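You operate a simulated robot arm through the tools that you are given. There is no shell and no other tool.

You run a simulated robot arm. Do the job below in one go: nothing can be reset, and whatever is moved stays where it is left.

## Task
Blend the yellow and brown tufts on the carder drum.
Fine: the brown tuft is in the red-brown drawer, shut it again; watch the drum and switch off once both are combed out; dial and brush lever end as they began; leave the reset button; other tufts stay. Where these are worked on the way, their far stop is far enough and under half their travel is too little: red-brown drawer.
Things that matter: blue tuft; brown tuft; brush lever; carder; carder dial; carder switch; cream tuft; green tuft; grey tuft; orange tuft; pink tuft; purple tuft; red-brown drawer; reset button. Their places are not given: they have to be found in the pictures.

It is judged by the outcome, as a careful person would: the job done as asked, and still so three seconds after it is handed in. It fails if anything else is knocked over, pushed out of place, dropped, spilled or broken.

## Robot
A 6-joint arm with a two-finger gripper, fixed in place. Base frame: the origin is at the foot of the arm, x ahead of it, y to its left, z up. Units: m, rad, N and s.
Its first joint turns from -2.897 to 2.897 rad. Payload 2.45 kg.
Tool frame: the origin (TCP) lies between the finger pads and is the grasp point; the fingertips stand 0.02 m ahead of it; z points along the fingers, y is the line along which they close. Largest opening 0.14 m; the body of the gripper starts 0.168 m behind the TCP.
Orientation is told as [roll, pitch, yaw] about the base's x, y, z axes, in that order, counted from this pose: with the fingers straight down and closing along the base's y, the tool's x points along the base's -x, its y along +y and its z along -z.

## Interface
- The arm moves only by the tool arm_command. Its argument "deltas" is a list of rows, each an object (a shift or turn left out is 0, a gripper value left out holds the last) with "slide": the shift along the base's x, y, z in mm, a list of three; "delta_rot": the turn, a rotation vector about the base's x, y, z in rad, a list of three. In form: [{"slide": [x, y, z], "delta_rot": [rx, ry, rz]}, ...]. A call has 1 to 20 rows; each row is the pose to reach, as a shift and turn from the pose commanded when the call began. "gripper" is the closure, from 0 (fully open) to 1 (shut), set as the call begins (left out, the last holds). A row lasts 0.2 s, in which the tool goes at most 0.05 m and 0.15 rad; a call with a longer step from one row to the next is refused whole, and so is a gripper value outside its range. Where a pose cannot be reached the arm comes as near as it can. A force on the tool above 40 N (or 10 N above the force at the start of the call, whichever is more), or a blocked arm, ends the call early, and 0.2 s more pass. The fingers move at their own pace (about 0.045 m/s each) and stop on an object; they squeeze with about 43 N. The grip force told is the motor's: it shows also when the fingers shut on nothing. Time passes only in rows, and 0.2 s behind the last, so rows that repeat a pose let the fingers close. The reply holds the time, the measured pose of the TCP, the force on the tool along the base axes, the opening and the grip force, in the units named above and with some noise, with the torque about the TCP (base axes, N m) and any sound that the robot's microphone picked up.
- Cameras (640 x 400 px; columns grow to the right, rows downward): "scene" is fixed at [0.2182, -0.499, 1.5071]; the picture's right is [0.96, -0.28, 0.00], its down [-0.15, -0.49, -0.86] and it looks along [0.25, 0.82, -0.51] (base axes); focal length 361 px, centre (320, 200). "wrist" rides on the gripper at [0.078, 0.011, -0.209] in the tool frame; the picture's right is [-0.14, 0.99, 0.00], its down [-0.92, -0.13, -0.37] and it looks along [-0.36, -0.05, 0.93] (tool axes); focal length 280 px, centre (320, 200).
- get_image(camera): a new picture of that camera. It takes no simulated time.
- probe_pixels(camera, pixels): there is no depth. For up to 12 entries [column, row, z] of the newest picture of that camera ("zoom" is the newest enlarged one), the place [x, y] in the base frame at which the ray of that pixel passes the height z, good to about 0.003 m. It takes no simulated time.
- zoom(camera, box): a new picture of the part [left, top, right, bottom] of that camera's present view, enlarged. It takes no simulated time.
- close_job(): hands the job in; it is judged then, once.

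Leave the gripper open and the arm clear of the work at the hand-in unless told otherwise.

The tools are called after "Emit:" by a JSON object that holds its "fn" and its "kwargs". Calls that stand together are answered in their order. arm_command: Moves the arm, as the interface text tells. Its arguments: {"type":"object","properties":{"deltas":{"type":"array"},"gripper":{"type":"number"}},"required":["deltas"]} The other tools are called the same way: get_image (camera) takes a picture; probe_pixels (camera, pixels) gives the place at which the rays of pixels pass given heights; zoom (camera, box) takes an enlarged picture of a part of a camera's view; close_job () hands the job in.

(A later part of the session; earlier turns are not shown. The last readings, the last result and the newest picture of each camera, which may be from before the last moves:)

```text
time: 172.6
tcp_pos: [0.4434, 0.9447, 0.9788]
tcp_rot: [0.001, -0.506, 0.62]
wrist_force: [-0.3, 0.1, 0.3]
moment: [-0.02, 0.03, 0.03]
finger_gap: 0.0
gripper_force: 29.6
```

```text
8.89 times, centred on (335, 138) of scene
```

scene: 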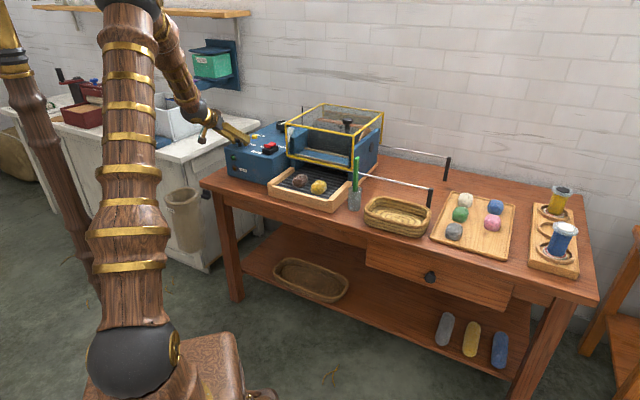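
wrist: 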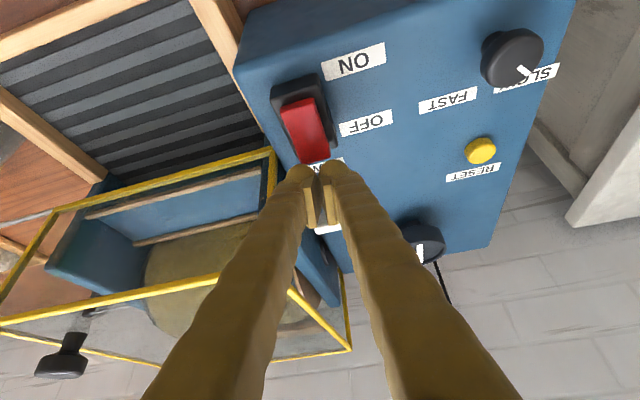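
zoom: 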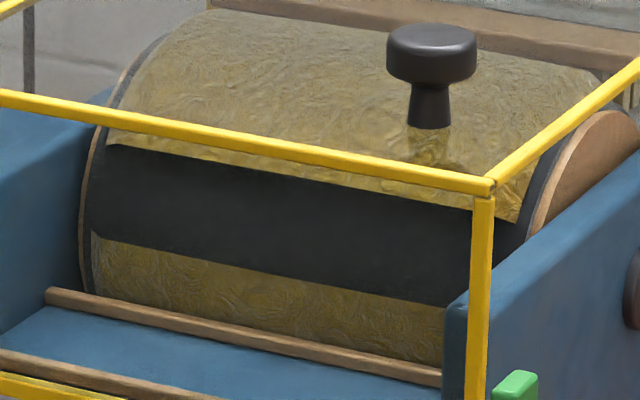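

At 172.6 no mound is visible at the intake, though the bare band isn't fully there. I step a short time to see the bare band at the intake.

Emit:
{"fn": "arm_command", "kwargs": {"deltas": [{"slide": [0, 0, 0]}]}}

Emit:
{"fn": "zoom", "kwargs": {"camera": "scene", "box": [310, 115, 360, 160]}}

Emit:
{"fn": "zoom", "kwargs": {"camera": "scene", "box": [220, 95, 390, 215]}}

```text
time: 173.0
tcp_pos: [0.4429, 0.9442, 0.9782]
tcp_rot: [0.003, -0.507, 0.62]
wrist_force: [-0.4, -0.1, 0.3]
moment: [-0.02, 0.0, -0.02]
finger_gap: 0.0
gripper_force: 28.8
```

```text
8.89 times, centred on (335, 138) of scene
```

zoom: 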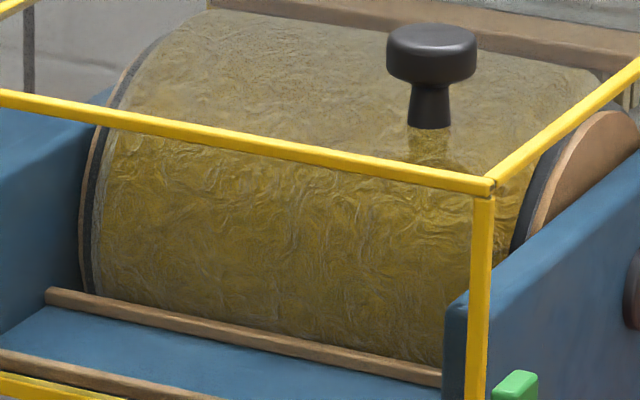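

```text
3.33 times, centred on (305, 155) of scene
```

zoom: 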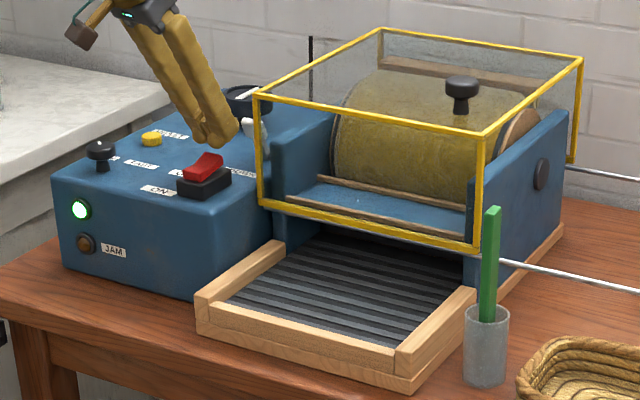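

Emit:
{"fn": "arm_command", "kwargs": {"deltas": [{"slide": [0, 0, 0]}]}}

Emit:
{"fn": "zoom", "kwargs": {"camera": "scene", "box": [310, 115, 360, 160]}}

Emit:
{"fn": "arm_command", "kwargs": {"deltas": [{"slide": [0, 0, 0]}]}}

Emit:
{"fn": "zoom", "kwargs": {"camera": "scene", "box": [310, 115, 360, 160]}}

Emit:
{"fn": "arm_command", "kwargs": {"deltas": [{"slide": [0, 0, 0]}]}}

Emit:
{"fn": "zoom", "kwargs": {"camera": "scene", "box": [310, 115, 360, 160]}}

```text
time: 173.4
tcp_pos: [0.4433, 0.9454, 0.978]
tcp_rot: [0.003, -0.507, 0.619]
wrist_force: [0.7, 0.5, 0.1]
moment: [0.01, 0.03, 0.01]
finger_gap: 0.0
gripper_force: 29.3
```

```text
8.89 times, centred on (335, 138) of scene
```

zoom: 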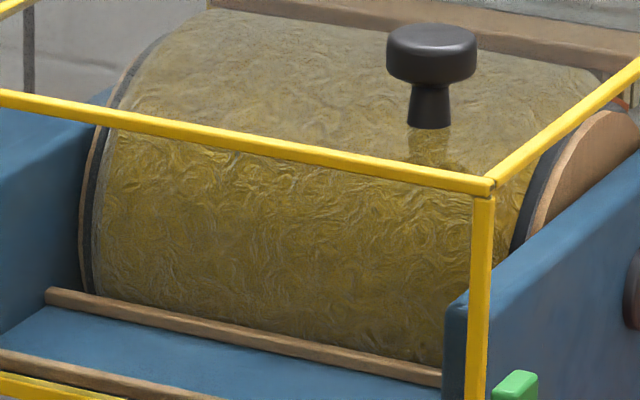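

```text
time: 173.8
tcp_pos: [0.4424, 0.9446, 0.978]
tcp_rot: [0.002, -0.507, 0.619]
wrist_force: [-0.2, -0.5, 1.3]
moment: [-0.02, 0.03, 0.0]
finger_gap: 0.0
gripper_force: 29.3
```

```text
8.89 times, centred on (335, 138) of scene
```

zoom: 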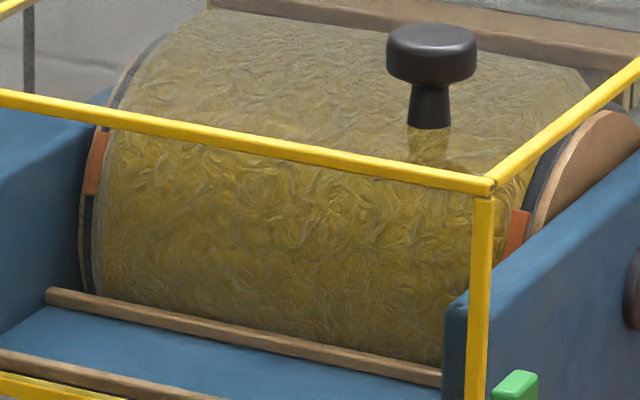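

```text
time: 174.2
tcp_pos: [0.4431, 0.9442, 0.9783]
tcp_rot: [0.001, -0.506, 0.62]
wrist_force: [0.3, 0.2, 0.5]
moment: [0.02, -0.03, -0.01]
finger_gap: 0.0
gripper_force: 29.9
```

```text
8.89 times, centred on (335, 138) of scene
```

zoom: 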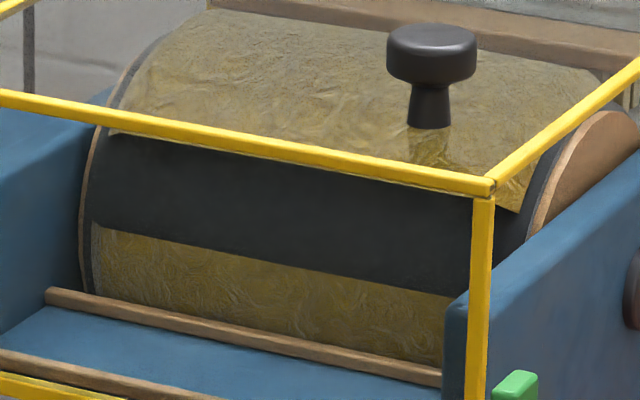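

The web has stopped thickening (saturated since ~171 s) and no mound is left at the intake: both tufts are combed out. I press OFF now.

Emit:
{"fn": "arm_command", "kwargs": {"deltas": [{"slide": [0, 0, -6]}, {"slide": [0, 0, -11]}, {"slide": [0, 0, -16]}, {"slide": [0, 0, -20]}, {"slide": [0, 0, -24]}, {"slide": [0, 0, -28]}], "gripper": 1}}

Emit:
{"fn": "zoom", "kwargs": {"camera": "scene", "box": [220, 95, 390, 215]}}

Emit:
{"fn": "zoom", "kwargs": {"camera": "scene", "box": [310, 115, 360, 160]}}

```text
time: 175.4
tcp_pos: [0.4438, 0.9454, 0.959]
tcp_rot: [0.008, -0.51, 0.618]
wrist_force: [-0.4, -2.3, 10.7]
moment: [-0.03, 0.04, -0.01]
finger_gap: 0.0059
gripper_force: 29.2
stopped in row 6: the force on the tool passed its limit at 47 N (the readings are from after the stop); the commanded pose is now the measured one
```

```text
3.33 times, centred on (305, 155) of scene
```

zoom: 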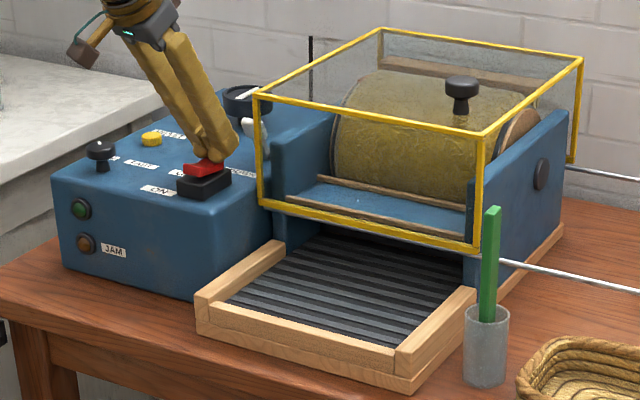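

```text
8.89 times, centred on (335, 138) of scene
```

zoom: 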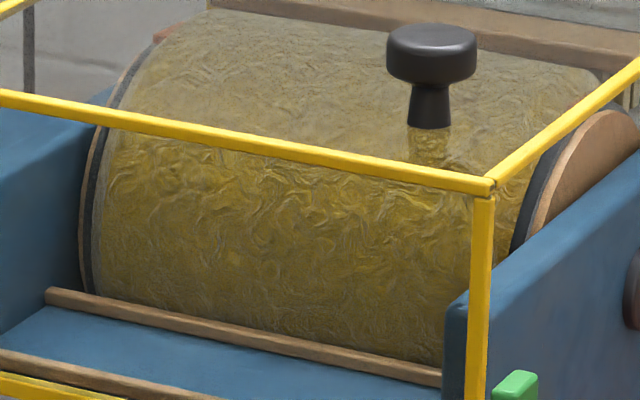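

The machine is off (green lamp dark). I lift away and move in front of the machine to inspect the intake and drum with the wrist camera.

Emit:
{"fn": "arm_command", "kwargs": {"deltas": [{"slide": [0, 0, 25]}, {"slide": [0, -5, 60]}, {"slide": [-3, -50, 65]}, {"slide": [-6, -97, 65]}, {"slide": [-9, -144, 65]}, {"slide": [-12, -190, 60]}, {"slide": [-16, -236, 55]}, {"slide": [-16, -236, 55]}], "gripper": 1}}

Emit:
{"fn": "get_image", "kwargs": {"camera": "wrist"}}

Emit:
{"fn": "zoom", "kwargs": {"camera": "scene", "box": [310, 115, 360, 160]}}

Emit:
{"fn": "zoom", "kwargs": {"camera": "scene", "box": [220, 95, 390, 215]}}

```text
time: 177.2
tcp_pos: [0.4356, 0.7069, 0.9993]
tcp_rot: [-0.004, -0.495, 0.61]
wrist_force: [-0.1, 0.2, 0.4]
moment: [-0.01, 0.03, 0.01]
finger_gap: 0.0
gripper_force: 29.2
```

```text
taken
```

wrist: 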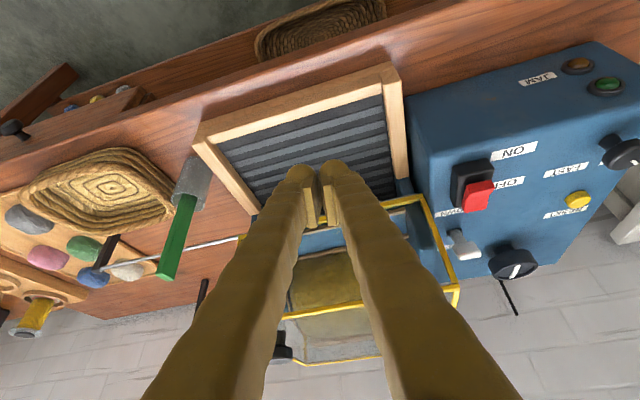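

```text
8.89 times, centred on (335, 138) of scene
```

zoom: 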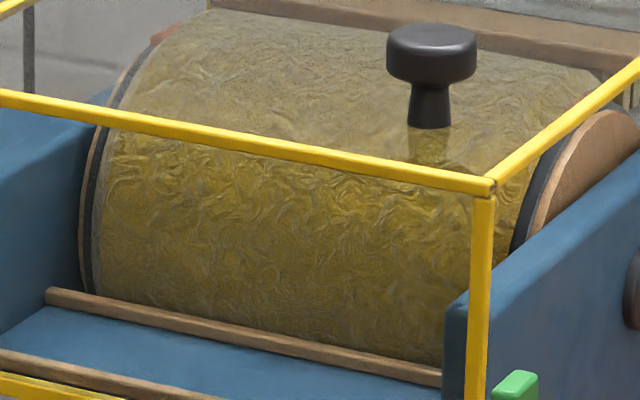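

```text
3.33 times, centred on (305, 155) of scene
```

zoom: 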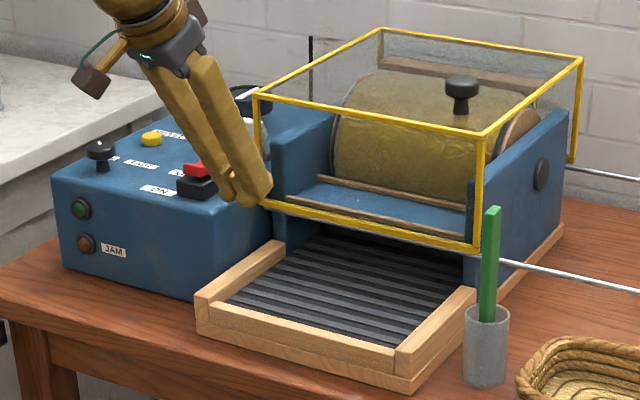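

The drum has stopped. I open the fingers to look between them at the drum and intake.

Emit:
{"fn": "arm_command", "kwargs": {"deltas": [{"slide": [14, -14, -10]}, {"slide": [28, -28, -20]}, {"slide": [42, -42, -30]}, {"slide": [42, -42, -30]}, {"slide": [42, -42, -30]}, {"slide": [42, -42, -30]}, {"slide": [42, -42, -30]}, {"slide": [42, -42, -30]}], "gripper": 0}}

Emit:
{"fn": "get_image", "kwargs": {"camera": "wrist"}}

Emit:
{"fn": "zoom", "kwargs": {"camera": "wrist", "box": [230, 200, 420, 400]}}

```text
time: 179.1
tcp_pos: [0.4678, 0.6683, 0.9827]
tcp_rot: [0.004, -0.51, 0.617]
wrist_force: [0.6, -0.6, 0.0]
moment: [0.0, 0.03, 0.0]
finger_gap: 0.1402
gripper_force: 0.0
```

```text
taken
```

wrist: 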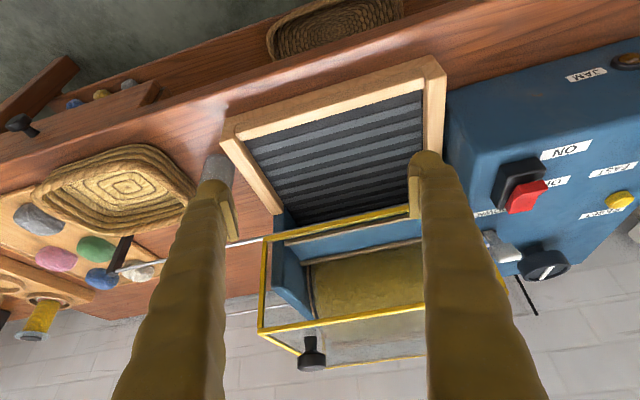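

```text
2.00 times, centred on (325, 300) of wrist
```

zoom: 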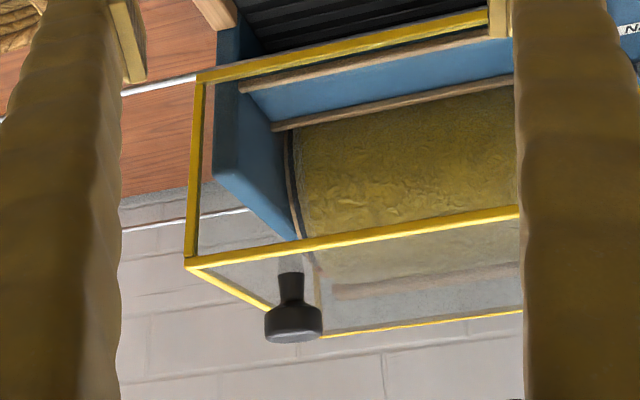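

The drum carries an even web; nothing is left at the intake. Now I restore the lever: I close the fingers and go back above the panel in front of the lever.

Emit:
{"fn": "arm_command", "kwargs": {"deltas": [{"slide": [-29, 29, 15]}, {"slide": [-58, 58, 30]}, {"slide": [-88, 87, 45]}, {"slide": [-117, 116, 50]}, {"slide": [-146, 144, 50]}, {"slide": [-116, 174, 50]}, {"slide": [-86, 204, 50]}, {"slide": [-56, 234, 50]}, {"slide": [-26, 264, 50]}, {"slide": [-26, 264, 50]}], "gripper": 1}}

Emit:
{"fn": "arm_command", "kwargs": {"deltas": [{"slide": [0, 0, 0], "delta_rot": [0.075, -0.105, 0]}, {"slide": [0, 0, 0], "delta_rot": [0.15, -0.21, 0]}, {"slide": [0, 0, 0], "delta_rot": [0.226, -0.317, 0]}, {"slide": [0, 0, 0], "delta_rot": [0.226, -0.317, 0]}], "gripper": 1}}

Emit:
{"fn": "get_image", "kwargs": {"camera": "wrist"}}

Emit:
{"fn": "zoom", "kwargs": {"camera": "scene", "box": [220, 95, 390, 215]}}

```text
time: 181.2
tcp_pos: [0.4418, 0.936, 1.0321]
tcp_rot: [0.005, -0.511, 0.621]
wrist_force: [0.0, -0.2, -0.2]
moment: [-0.02, -0.02, 0.03]
finger_gap: 0.0
gripper_force: 29.0
```

```text
time: 182.2
tcp_pos: [0.4428, 0.932, 1.0326]
tcp_rot: [0.007, -0.901, 0.62]
wrist_force: [-0.4, -0.2, 0.4]
moment: [-0.01, -0.01, 0.0]
finger_gap: 0.0002
gripper_force: 30.0
```

```text
taken
```

wrist: 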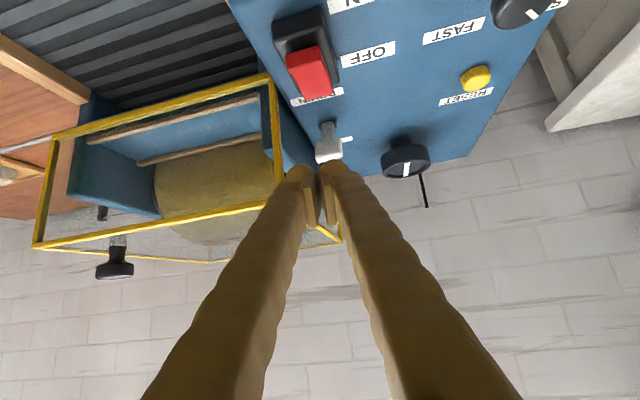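

```text
3.33 times, centred on (305, 155) of scene
```

zoom: 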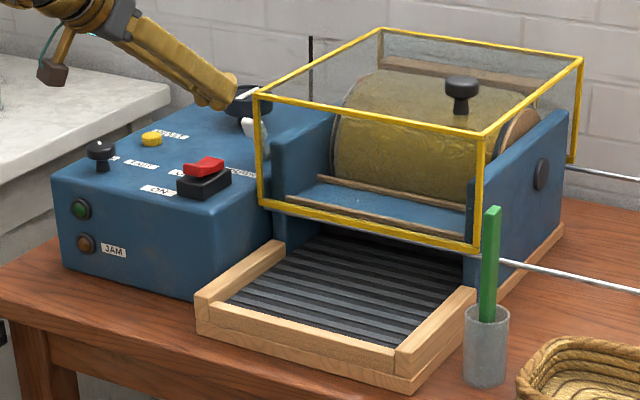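

I zoom to locate the lever block relative to the fingertips and the switch.

Emit:
{"fn": "zoom", "kwargs": {"camera": "wrist", "box": [260, 80, 400, 200]}}

Emit:
{"fn": "probe_pixels", "kwargs": {"camera": "wrist", "pixels": [[328, 150, 0.95], [328, 150, 0.94], [328, 124, 0.897], [320, 100, 0.915], [316, 96, 0.92], [328, 160, 0.96]]}}

```text
3.33 times, centred on (330, 140) of wrist
```

zoom: 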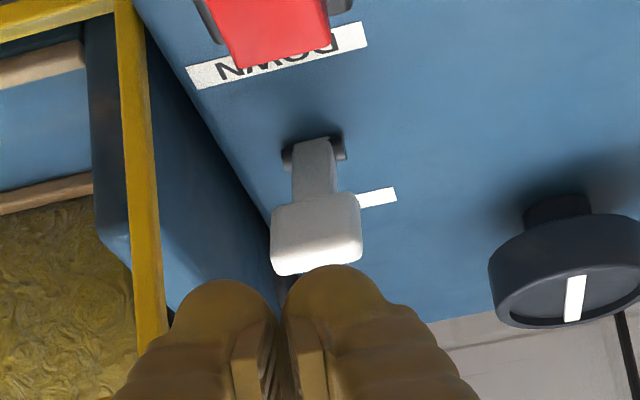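

```text
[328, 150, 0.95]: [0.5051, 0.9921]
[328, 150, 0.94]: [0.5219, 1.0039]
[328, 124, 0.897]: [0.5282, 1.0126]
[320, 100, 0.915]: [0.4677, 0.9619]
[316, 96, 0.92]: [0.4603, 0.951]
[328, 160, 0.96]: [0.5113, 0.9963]
```

I descend between the switch and the lever to just in front of the block.

Emit:
{"fn": "arm_command", "kwargs": {"deltas": [{"slide": [7, 7, -20]}, {"slide": [14, 14.5, -45]}, {"slide": [20, 20.5, -70]}, {"slide": [22.8, 23.4, -88]}, {"slide": [22.8, 23.4, -88]}], "gripper": 1}}

Emit:
{"fn": "zoom", "kwargs": {"camera": "wrist", "box": [240, 90, 400, 240]}}

Emit:
{"fn": "zoom", "kwargs": {"camera": "scene", "box": [250, 105, 320, 165]}}

```text
time: 183.4
tcp_pos: [0.4655, 0.9547, 0.9459]
tcp_rot: [0.005, -0.898, 0.618]
wrist_force: [-0.4, 0.6, 0.6]
moment: [0.07, 0.04, -0.03]
finger_gap: 0.0
gripper_force: 29.6
```

```text
2.67 times, centred on (320, 165) of wrist
```

zoom: 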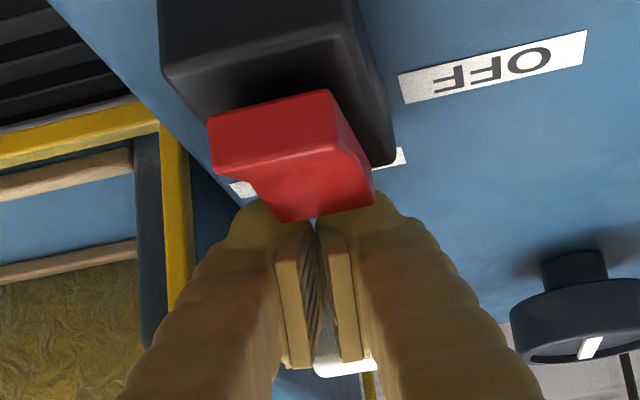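

```text
6.67 times, centred on (285, 135) of scene
```

zoom: 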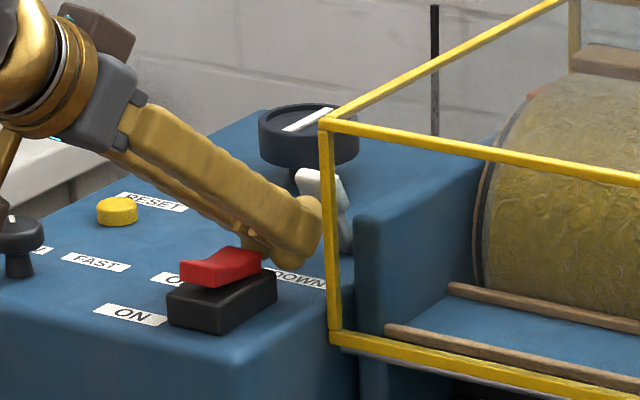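

The fingertips are between switch and lever with no contact. I push outward (+n) slowly.

Emit:
{"fn": "arm_command", "kwargs": {"deltas": [{"slide": [2, 2, 0]}, {"slide": [4, 4, 0]}, {"slide": [6, 6, 0]}, {"slide": [8, 8, 0]}, {"slide": [9.5, 9.5, 0.2]}, {"slide": [11, 11, 0.4]}, {"slide": [12, 12, 0.6]}, {"slide": [13, 13, 0.8]}, {"slide": [14, 14, 1.0]}], "gripper": 1}}

Emit:
{"fn": "zoom", "kwargs": {"camera": "wrist", "box": [240, 90, 400, 240]}}

Emit:
{"fn": "zoom", "kwargs": {"camera": "scene", "box": [250, 105, 320, 165]}}

```text
time: 185.4
tcp_pos: [0.4791, 0.9696, 0.9449]
tcp_rot: [0.005, -0.9, 0.618]
wrist_force: [0.0, -0.4, 0.2]
moment: [0.01, 0.0, 0.04]
finger_gap: 0.0
gripper_force: 29.4
```

```text
2.67 times, centred on (320, 165) of wrist
```

zoom: 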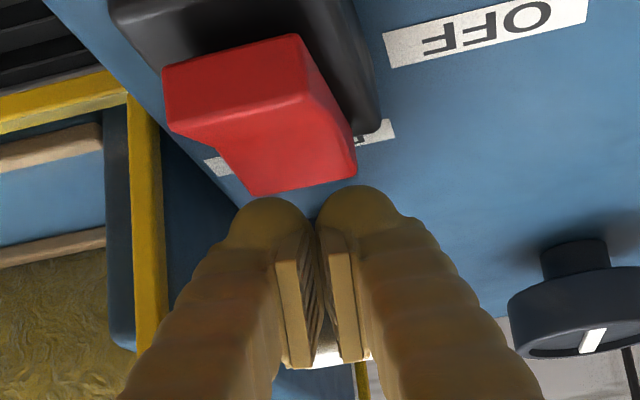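

```text
6.67 times, centred on (285, 135) of scene
```

zoom: 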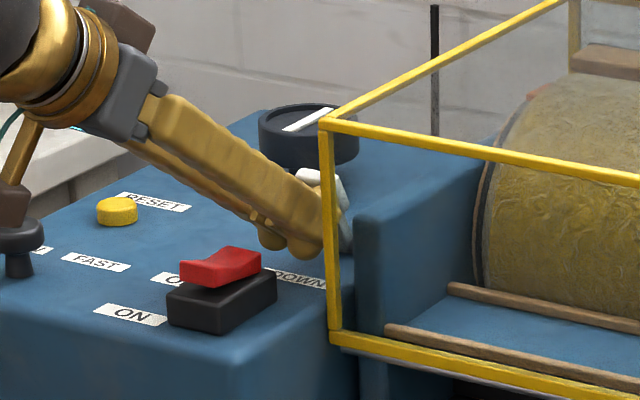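

No contact yet; I continue pushing slowly.

Emit:
{"fn": "arm_command", "kwargs": {"deltas": [{"slide": [1, 1, 0]}, {"slide": [2, 2, 0]}, {"slide": [3, 3, 0.1]}, {"slide": [4, 4, 0.2]}, {"slide": [5, 5, 0.3]}, {"slide": [6, 6, 0.4]}, {"slide": [7, 7, 0.5]}, {"slide": [8, 8, 0.6]}, {"slide": [9, 9, 0.7]}, {"slide": [10, 10, 0.8]}, {"slide": [11, 11, 1]}, {"slide": [12, 12, 1.2]}], "gripper": 1}}

Emit:
{"fn": "zoom", "kwargs": {"camera": "wrist", "box": [240, 90, 400, 240]}}

Emit:
{"fn": "zoom", "kwargs": {"camera": "scene", "box": [250, 105, 320, 165]}}

```text
time: 188.1
tcp_pos: [0.492, 0.981, 0.9466]
tcp_rot: [0.006, -0.899, 0.617]
wrist_force: [-0.7, -0.1, 1.3]
moment: [-0.01, -0.02, -0.01]
finger_gap: 0.0002
gripper_force: 29.0
```

```text
2.67 times, centred on (320, 165) of wrist
```

zoom: 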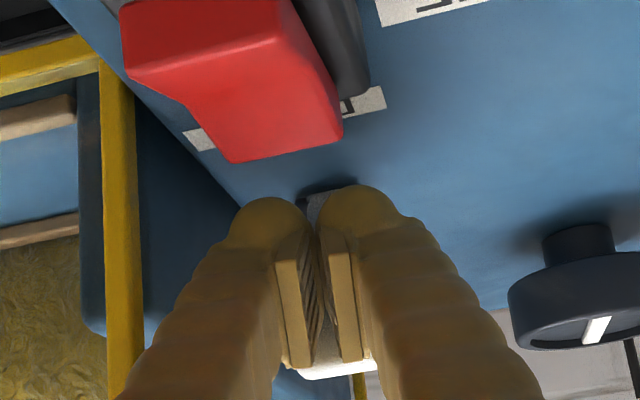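

```text
6.67 times, centred on (285, 135) of scene
```

zoom: 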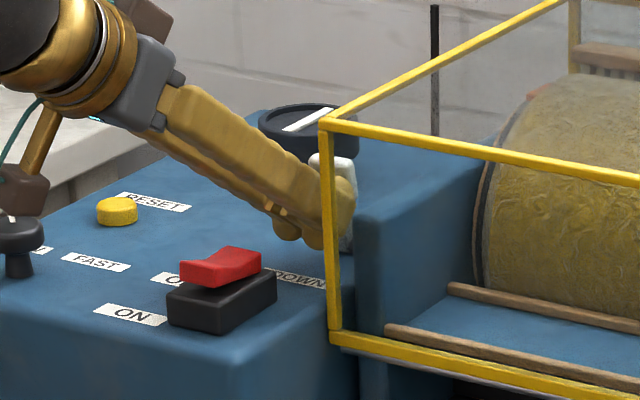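

The lever moves back easily. I continue until it's at its original UP place.

Emit:
{"fn": "arm_command", "kwargs": {"deltas": [{"slide": [1.5, 1.5, 0]}, {"slide": [3, 3, 0]}, {"slide": [4.5, 4.5, 0]}, {"slide": [6, 6, 0]}, {"slide": [7.5, 7.5, 0]}, {"slide": [9, 9, 0]}, {"slide": [10.5, 10.5, 0]}, {"slide": [12, 12, 0]}, {"slide": [13.5, 13.5, 0]}], "gripper": 1}}

Emit:
{"fn": "zoom", "kwargs": {"camera": "wrist", "box": [240, 90, 400, 240]}}

Emit:
{"fn": "zoom", "kwargs": {"camera": "scene", "box": [250, 105, 320, 165]}}

Emit:
{"fn": "zoom", "kwargs": {"camera": "scene", "box": [310, 95, 390, 155]}}

```text
time: 190.1
tcp_pos: [0.5049, 0.9952, 0.9454]
tcp_rot: [0.005, -0.9, 0.615]
wrist_force: [0.4, -0.3, 0.5]
moment: [0.0, 0.0, 0.0]
finger_gap: 0.0
gripper_force: 28.7
```

```text
2.67 times, centred on (320, 165) of wrist
```

zoom: 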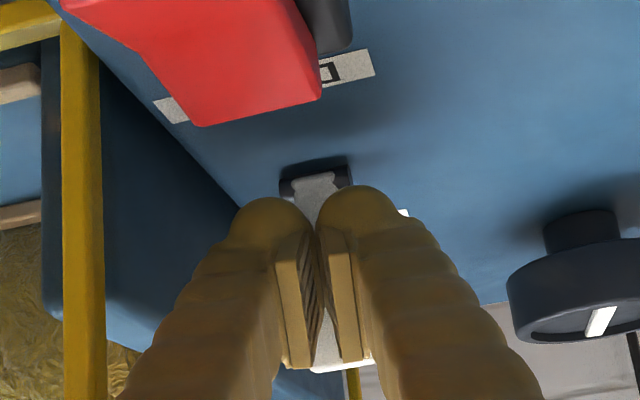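

```text
6.67 times, centred on (285, 135) of scene
```

zoom: 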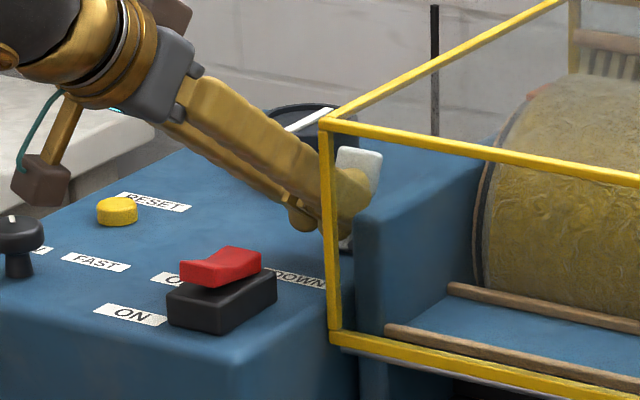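

```text
6.67 times, centred on (350, 125) of scene
```

zoom: 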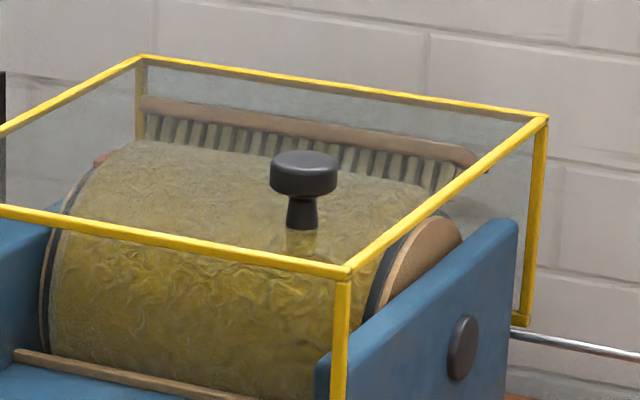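

The lever block is back at its original pixel (≈(291,130)). I push a few more mm gently to make sure it's against the stop.

Emit:
{"fn": "arm_command", "kwargs": {"deltas": [{"slide": [1, 1, 0]}, {"slide": [2, 2, 0]}, {"slide": [3, 3, 0]}, {"slide": [4, 4, 0]}], "gripper": 1}}

Emit:
{"fn": "zoom", "kwargs": {"camera": "scene", "box": [250, 105, 320, 165]}}

```text
time: 191.1
tcp_pos: [0.509, 0.9992, 0.9475]
tcp_rot: [0.003, -0.9, 0.619]
wrist_force: [-0.2, 0.5, 0.6]
moment: [0.0, 0.03, 0.0]
finger_gap: 0.0
gripper_force: 28.8
```

```text
6.67 times, centred on (285, 135) of scene
```

zoom: 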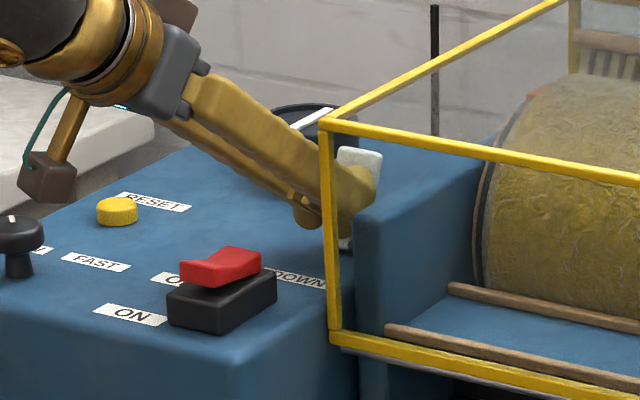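

The lever has stayed at UP by itself (no contact now). I back off and go to the dial: retreat first.

Emit:
{"fn": "arm_command", "kwargs": {"deltas": [{"slide": [-13, -9, 10]}, {"slide": [-27, -18, 30]}, {"slide": [-42, -25, 60]}, {"slide": [-57, -30, 97]}, {"slide": [-57, -30, 97]}], "gripper": 1}}

Emit:
{"fn": "arm_command", "kwargs": {"deltas": [{"slide": [-34, -4, 0], "delta_rot": [0, 0, 0.12]}, {"slide": [-68, -7, -5], "delta_rot": [0, 0, 0.24]}, {"slide": [-102, -11, -10], "delta_rot": [0, 0, 0.36]}, {"slide": [-137, -15, -18], "delta_rot": [0, 0, 0.48]}, {"slide": [-171, -18, -25], "delta_rot": [0, 0, 0.6]}, {"slide": [-171, -18, -25], "delta_rot": [0, 0, 0.6]}], "gripper": 0.5}}

Emit:
{"fn": "get_image", "kwargs": {"camera": "wrist"}}

Emit:
{"fn": "zoom", "kwargs": {"camera": "scene", "box": [220, 95, 390, 215]}}

```text
time: 192.2
tcp_pos: [0.4513, 0.969, 1.0434]
tcp_rot: [0.007, -0.9, 0.618]
wrist_force: [-0.2, -0.1, -0.3]
moment: [-0.03, 0.01, 0.02]
finger_gap: 0.0
gripper_force: 29.8
```

```text
time: 193.7
tcp_pos: [0.2793, 0.9499, 1.0183]
tcp_rot: [0.008, -0.899, 1.218]
wrist_force: [-0.5, 0.0, -0.4]
moment: [0.01, -0.01, 0.03]
finger_gap: 0.0701
gripper_force: 0.0
```

```text
taken
```

wrist: 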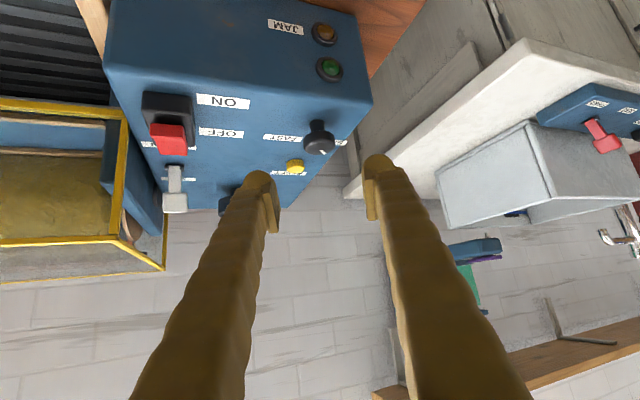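

```text
3.33 times, centred on (305, 155) of scene
```

zoom: 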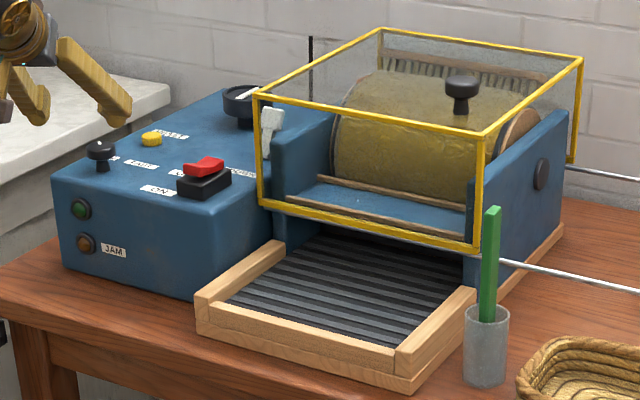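

I approach the dial along the same path I used when leaving it.

Emit:
{"fn": "arm_command", "kwargs": {"deltas": [{"slide": [4, 13, -30]}, {"slide": [12, 35, -53]}, {"slide": [20, 58, -72]}, {"slide": [27, 81, -88]}, {"slide": [27, 81, -88]}], "gripper": 0.5}}

Emit:
{"fn": "zoom", "kwargs": {"camera": "wrist", "box": [240, 110, 400, 250]}}

Emit:
{"fn": "zoom", "kwargs": {"camera": "scene", "box": [210, 110, 290, 180]}}

```text
time: 194.8
tcp_pos: [0.3064, 1.0317, 0.9323]
tcp_rot: [0.005, -0.898, 1.219]
wrist_force: [0.5, 0.2, 0.4]
moment: [-0.03, -0.01, 0.0]
finger_gap: 0.0698
gripper_force: 0.1
```

```text
2.86 times, centred on (320, 180) of wrist
```

zoom: 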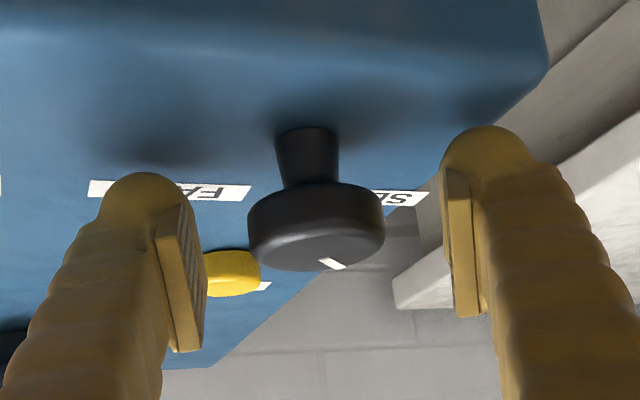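

```text
5.71 times, centred on (250, 145) of scene
```

zoom: 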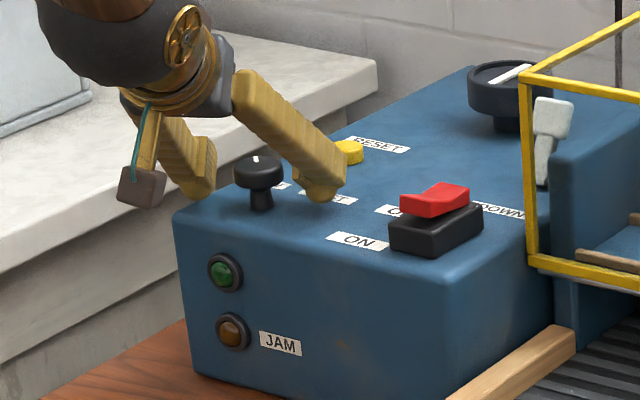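

The knob is centred. I grip it and turn clockwise (−z), slowly.

Emit:
{"fn": "arm_command", "kwargs": {"deltas": [{"slide": [0, 0, 0]}, {"slide": [0, 0, 0]}, {"slide": [0, 0, 0]}, {"slide": [0, 0, 0]}], "gripper": 1}}

Emit:
{"fn": "arm_command", "kwargs": {"deltas": [{"slide": [0, 0, 0], "delta_rot": [0, 0, -0.08]}, {"slide": [0, 0, 0], "delta_rot": [0, 0, -0.16]}, {"slide": [0, 0, 0], "delta_rot": [0, 0, -0.24]}, {"slide": [0, 0, 0], "delta_rot": [0, 0, -0.32]}, {"slide": [0, 0, 0], "delta_rot": [0, 0, -0.32]}], "gripper": 1}}

Emit:
{"fn": "zoom", "kwargs": {"camera": "wrist", "box": [240, 110, 400, 250]}}

```text
time: 195.8
tcp_pos: [0.3074, 1.0316, 0.9318]
tcp_rot: [0.006, -0.898, 1.218]
wrist_force: [7.6, -3.1, -0.3]
moment: [0.02, -0.08, 0.01]
finger_gap: 0.0347
gripper_force: 41.3
```

```text
time: 197.1
tcp_pos: [0.3083, 1.0317, 0.9305]
tcp_rot: [0.006, -0.9, 0.897]
wrist_force: [0.7, -5.1, -2.4]
moment: [-0.18, 0.04, 0.0]
finger_gap: 0.0342
gripper_force: 45.5
```

```text
2.86 times, centred on (320, 180) of wrist
```

zoom: 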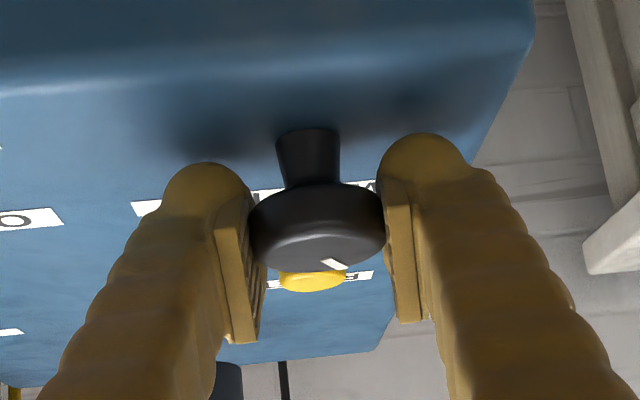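

The dial turns along with the gripper at low force. I continue to −0.78 rad.

Emit:
{"fn": "arm_command", "kwargs": {"deltas": [{"slide": [0, 0, 0], "delta_rot": [0, 0, -0.08]}, {"slide": [0, 0, 0], "delta_rot": [0, 0, -0.16]}, {"slide": [0, 0, 0], "delta_rot": [0, 0, -0.24]}, {"slide": [0, 0, 0], "delta_rot": [0, 0, -0.24]}], "gripper": 1}}

Emit:
{"fn": "arm_command", "kwargs": {"deltas": [{"slide": [0, 0, 0], "delta_rot": [0, 0, -0.08]}, {"slide": [0, 0, 0], "delta_rot": [0, 0, -0.16]}, {"slide": [0, 0, 0], "delta_rot": [0, 0, -0.24]}, {"slide": [0, 0, 0], "delta_rot": [0, 0, -0.24]}], "gripper": 1}}

Emit:
{"fn": "zoom", "kwargs": {"camera": "wrist", "box": [240, 110, 400, 250]}}

```text
time: 198.1
tcp_pos: [0.3086, 1.0312, 0.9301]
tcp_rot: [0.006, -0.898, 0.655]
wrist_force: [-0.5, -17.7, -0.2]
moment: [-0.2, 0.06, 0.01]
finger_gap: 0.0344
gripper_force: 45.2
```

```text
time: 199.1
tcp_pos: [0.3089, 1.0317, 0.9309]
tcp_rot: [0.007, -0.899, 0.417]
wrist_force: [10.6, -28.0, -0.1]
moment: [-0.28, -0.07, 0.06]
finger_gap: 0.0343
gripper_force: 44.9
```

```text
2.86 times, centred on (320, 180) of wrist
```

zoom: 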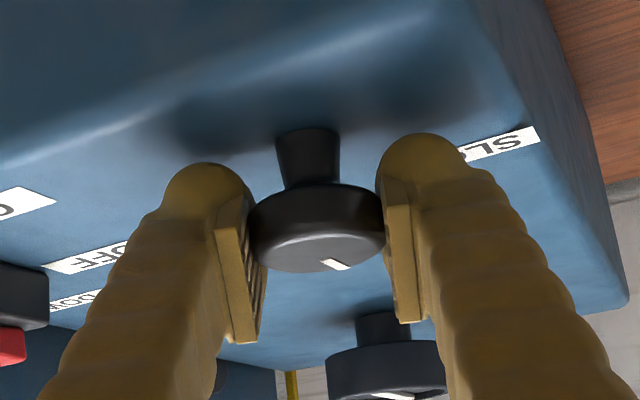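

Turned −0.80 rad. I release, swing back +0.80, and re-grip.

Emit:
{"fn": "arm_command", "kwargs": {"deltas": [{"slide": [0, 0, 0]}, {"slide": [0, 0, 0]}, {"slide": [0, 0, 0]}], "gripper": 0.5}}

Emit:
{"fn": "arm_command", "kwargs": {"deltas": [{"slide": [0, 0, 0], "delta_rot": [0, 0, 0.13]}, {"slide": [0, 0, 0], "delta_rot": [0, 0, 0.26]}, {"slide": [-0.5, 0, 0], "delta_rot": [0, 0, 0.39]}, {"slide": [-1, 0, 0], "delta_rot": [0, 0, 0.52]}, {"slide": [-1.5, 0, 0], "delta_rot": [0, 0, 0.65]}, {"slide": [-1.5, 0, 0], "delta_rot": [0, 0, 0.79]}, {"slide": [-1.5, 0, 0], "delta_rot": [0, 0, 0.79]}], "gripper": 0.5}}

Emit:
{"fn": "zoom", "kwargs": {"camera": "wrist", "box": [240, 110, 400, 250]}}

Emit:
{"fn": "zoom", "kwargs": {"camera": "scene", "box": [210, 110, 290, 180]}}

```text
time: 199.8
tcp_pos: [0.3087, 1.0323, 0.9321]
tcp_rot: [0.004, -0.899, 0.417]
wrist_force: [-0.1, -1.3, -0.8]
moment: [-0.02, 0.02, -0.03]
finger_gap: 0.0698
gripper_force: 0.0
```

```text
time: 201.4
tcp_pos: [0.3064, 1.0315, 0.9298]
tcp_rot: [0.007, -0.898, 1.209]
wrist_force: [0.7, 0.5, -0.5]
moment: [0.02, 0.0, 0.0]
finger_gap: 0.0697
gripper_force: 0.0
```

```text
2.86 times, centred on (320, 180) of wrist
```

zoom: 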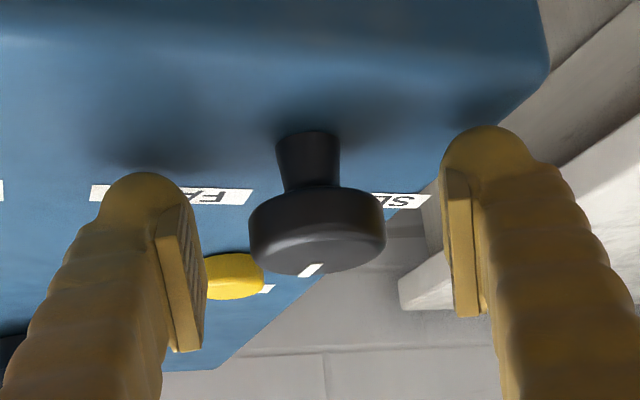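

```text
5.71 times, centred on (250, 145) of scene
```

zoom: 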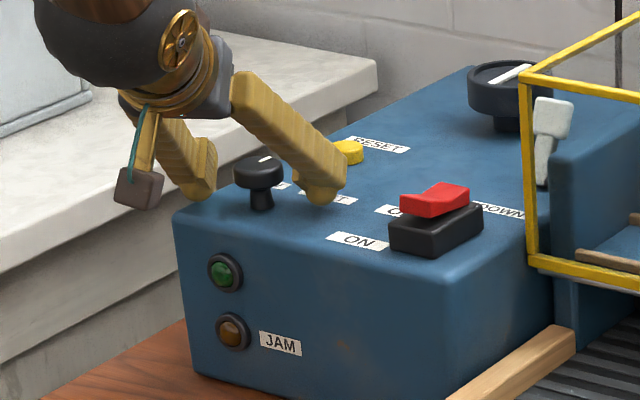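

Half way back. I grip again and turn a further −0.75 rad toward FAST.

Emit:
{"fn": "arm_command", "kwargs": {"deltas": [{"slide": [0, 0, 0]}, {"slide": [0, 0, 0]}, {"slide": [0, 0, 0]}, {"slide": [0, 0, 0]}], "gripper": 1}}

Emit:
{"fn": "arm_command", "kwargs": {"deltas": [{"slide": [0, 0, 0], "delta_rot": [0, 0, -0.08]}, {"slide": [0.3, 0, 0], "delta_rot": [0, 0, -0.16]}, {"slide": [0.6, 0, 0], "delta_rot": [0, 0, -0.24]}, {"slide": [0.9, 0, 0], "delta_rot": [0, 0, -0.32]}, {"slide": [1.2, -0.3, 0], "delta_rot": [0, 0, -0.4]}, {"slide": [1.2, -0.3, 0], "delta_rot": [0, 0, -0.4]}], "gripper": 1}}

Emit:
{"fn": "arm_command", "kwargs": {"deltas": [{"slide": [0, -0.5, 0], "delta_rot": [0, 0, -0.07]}, {"slide": [0.3, -1, 0], "delta_rot": [0, 0, -0.14]}, {"slide": [0.5, -1.5, 0], "delta_rot": [0, 0, -0.21]}, {"slide": [0.5, -1.5, 0], "delta_rot": [0, 0, -0.28]}, {"slide": [0.5, -1.5, 0], "delta_rot": [0, 0, -0.28]}], "gripper": 1}}

Emit:
{"fn": "zoom", "kwargs": {"camera": "wrist", "box": [240, 110, 400, 250]}}

```text
time: 202.4
tcp_pos: [0.3066, 1.0323, 0.9297]
tcp_rot: [0.006, -0.898, 1.208]
wrist_force: [6.6, -1.9, -0.2]
moment: [0.03, 0.02, 0.0]
finger_gap: 0.0343
gripper_force: 40.5
```

```text
time: 203.8
tcp_pos: [0.3073, 1.0307, 0.9302]
tcp_rot: [0.005, -0.9, 0.808]
wrist_force: [-5.9, -20.8, -10.4]
moment: [-0.1, 0.02, 0.01]
finger_gap: 0.0339
gripper_force: 44.9
```

```text
time: 205.0
tcp_pos: [0.3084, 1.0307, 0.9286]
tcp_rot: [0.006, -0.897, 0.531]
wrist_force: [7.8, 12.1, -4.9]
moment: [0.02, -0.07, -0.06]
finger_gap: 0.034
gripper_force: 44.6
stopped in row 5: the force on the tool passed its limit at 43 N (the readings are from after the stop); the commanded pose is now the measured one
```

```text
2.86 times, centred on (320, 180) of wrist
```

zoom: 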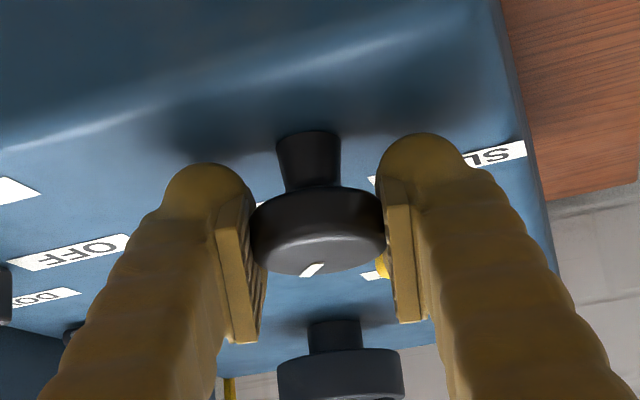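

The pointer is nearly back at FAST. I turn a little more and watch for the stop torque.

Emit:
{"fn": "arm_command", "kwargs": {"deltas": [{"slide": [0, 0, 0], "delta_rot": [0, 0, -0.03]}, {"slide": [0, 0, 0], "delta_rot": [0, 0, -0.06]}, {"slide": [0, 0, 0], "delta_rot": [0, 0, -0.06]}], "gripper": 1}}

Emit:
{"fn": "zoom", "kwargs": {"camera": "wrist", "box": [240, 110, 400, 250]}}

Emit:
{"fn": "zoom", "kwargs": {"camera": "scene", "box": [230, 130, 255, 150]}}

```text
time: 205.8
tcp_pos: [0.3082, 1.0307, 0.9296]
tcp_rot: [0.004, -0.899, 0.47]
wrist_force: [4.7, 13.3, -8.4]
moment: [0.08, 0.0, -0.03]
finger_gap: 0.0339
gripper_force: 45.2
```

```text
2.86 times, centred on (320, 180) of wrist
```

zoom: 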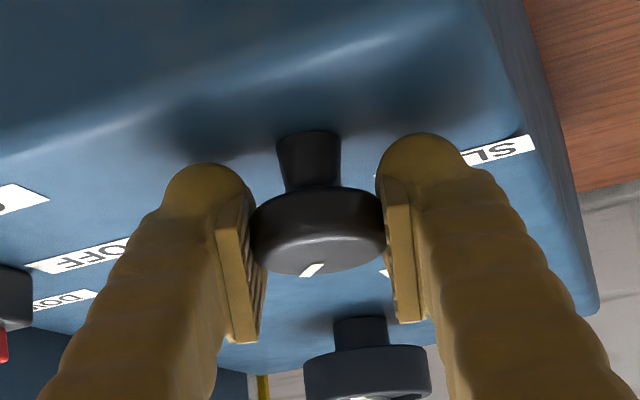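

```text
16.00 times, centred on (242, 140) of scene
```

zoom: 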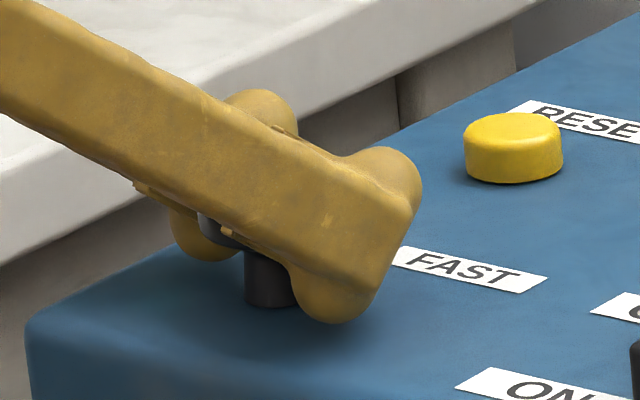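

By angles, I've turned back 1.539 rad against 1.528 forward, so it should be at its original place. I release and return to the earlier viewing pose to compare pictures.

Emit:
{"fn": "arm_command", "kwargs": {"deltas": [{"slide": [0, 0, 0]}, {"slide": [0, 0, 0]}, {"slide": [0, 0, 0]}], "gripper": 0.5}}

Emit:
{"fn": "arm_command", "kwargs": {"deltas": [{"slide": [-22, -11, 20]}, {"slide": [-45, -24, 40]}, {"slide": [-65, -36, 65]}, {"slide": [-84, -45, 85]}, {"slide": [-84, -45, 85]}], "gripper": 0.5}}

Emit:
{"fn": "get_image", "kwargs": {"camera": "wrist"}}

Emit:
{"fn": "zoom", "kwargs": {"camera": "wrist", "box": [260, 110, 400, 230]}}

Emit:
{"fn": "zoom", "kwargs": {"camera": "scene", "box": [225, 110, 305, 190]}}

```text
time: 206.6
tcp_pos: [0.3083, 1.0307, 0.9296]
tcp_rot: [0.004, -0.899, 0.471]
wrist_force: [-1.2, 0.2, -0.6]
moment: [0.02, 0.01, 0.02]
finger_gap: 0.0697
gripper_force: 0.0
```

```text
time: 207.8
tcp_pos: [0.2265, 0.9843, 1.0156]
tcp_rot: [0.005, -0.898, 0.469]
wrist_force: [-0.2, 1.0, -0.8]
moment: [0.01, 0.02, -0.01]
finger_gap: 0.0701
gripper_force: 0.1
```

```text
taken
```

wrist: 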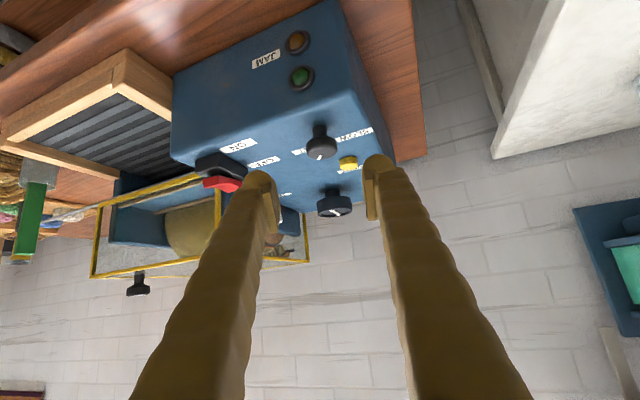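

```text
3.33 times, centred on (330, 170) of wrist
```

zoom: 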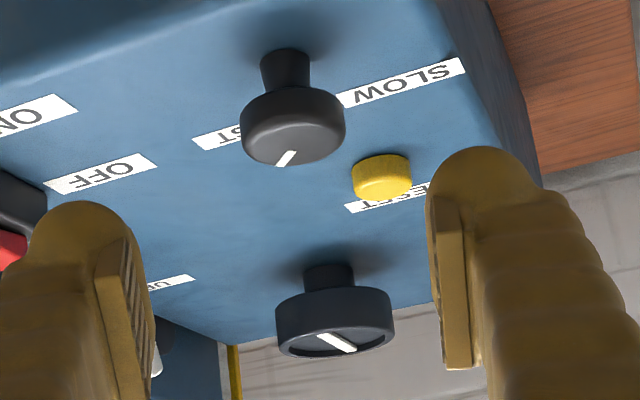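

```text
5.00 times, centred on (265, 150) of scene
```

zoom: 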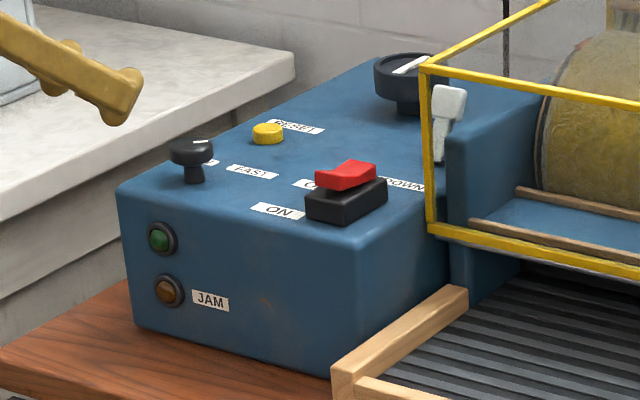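

In the scene view the dial mark, lever and switch look as at the start. I return to the earlier overhead viewing pose for an exact comparison of the dial.

Emit:
{"fn": "arm_command", "kwargs": {"deltas": [{"slide": [-6, -14, 20], "delta_rot": [-0.058, 0.114, 0]}, {"slide": [-12, -28, 35], "delta_rot": [-0.116, 0.229, 0]}, {"slide": [-18, -42, 45], "delta_rot": [-0.174, 0.343, 0]}, {"slide": [-25, -57, 50], "delta_rot": [-0.232, 0.458, 0]}, {"slide": [-31, -71, 54], "delta_rot": [-0.29, 0.572, 0]}, {"slide": [-37, -85, 54], "delta_rot": [-0.348, 0.687, 0]}, {"slide": [-43, -99, 54], "delta_rot": [-0.406, 0.801, 0]}, {"slide": [-43, -99, 54], "delta_rot": [-0.406, 0.801, 0]}], "gripper": 0}}

Emit:
{"fn": "arm_command", "kwargs": {"deltas": [{"slide": [0, 0, 0], "delta_rot": [0, 0, 0.15]}, {"slide": [0, 0, 0], "delta_rot": [0, 0, 0.304]}, {"slide": [0, 0, 0], "delta_rot": [0, 0, 0.304]}], "gripper": 0}}

Emit:
{"fn": "get_image", "kwargs": {"camera": "wrist"}}

Emit:
{"fn": "zoom", "kwargs": {"camera": "wrist", "box": [310, 250, 390, 310]}}

Emit:
{"fn": "zoom", "kwargs": {"camera": "wrist", "box": [225, 300, 385, 400]}}

```text
time: 209.6
tcp_pos: [0.1822, 0.8865, 1.0703]
tcp_rot: [0.006, 0.0, 0.469]
wrist_force: [0.2, -1.3, -0.9]
moment: [0.06, 0.0, -0.02]
finger_gap: 0.1398
gripper_force: 0.0
```

```text
refused: row 2 steps farther than a row can; nothing moved
```

```text
taken
```

wrist: 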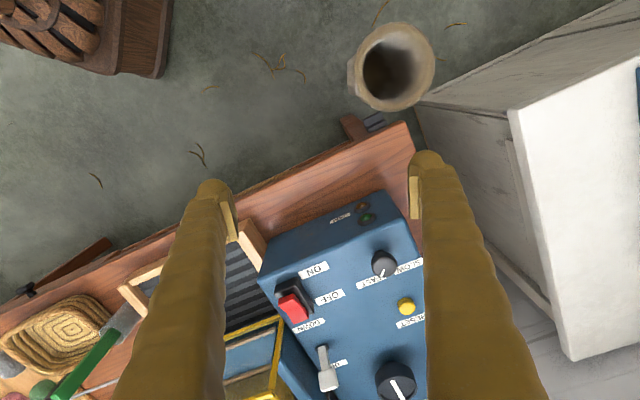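

```text
6.67 times, centred on (350, 280) of wrist
```

zoom: 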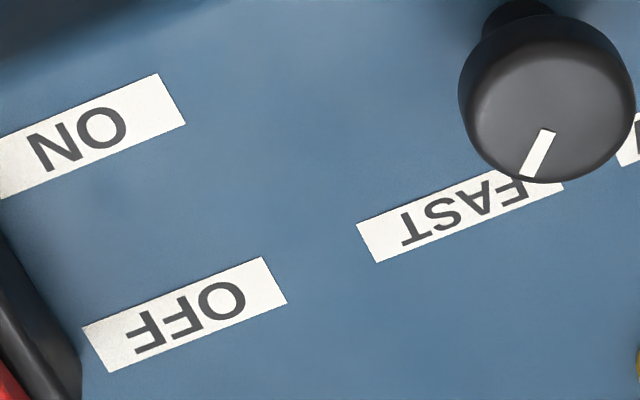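

```text
4.00 times, centred on (305, 350) of wrist
```

zoom: 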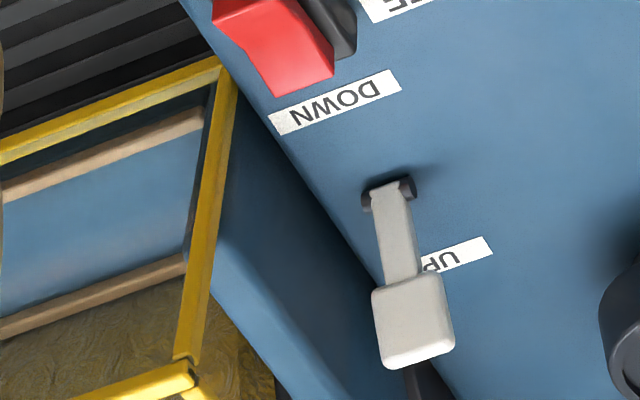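

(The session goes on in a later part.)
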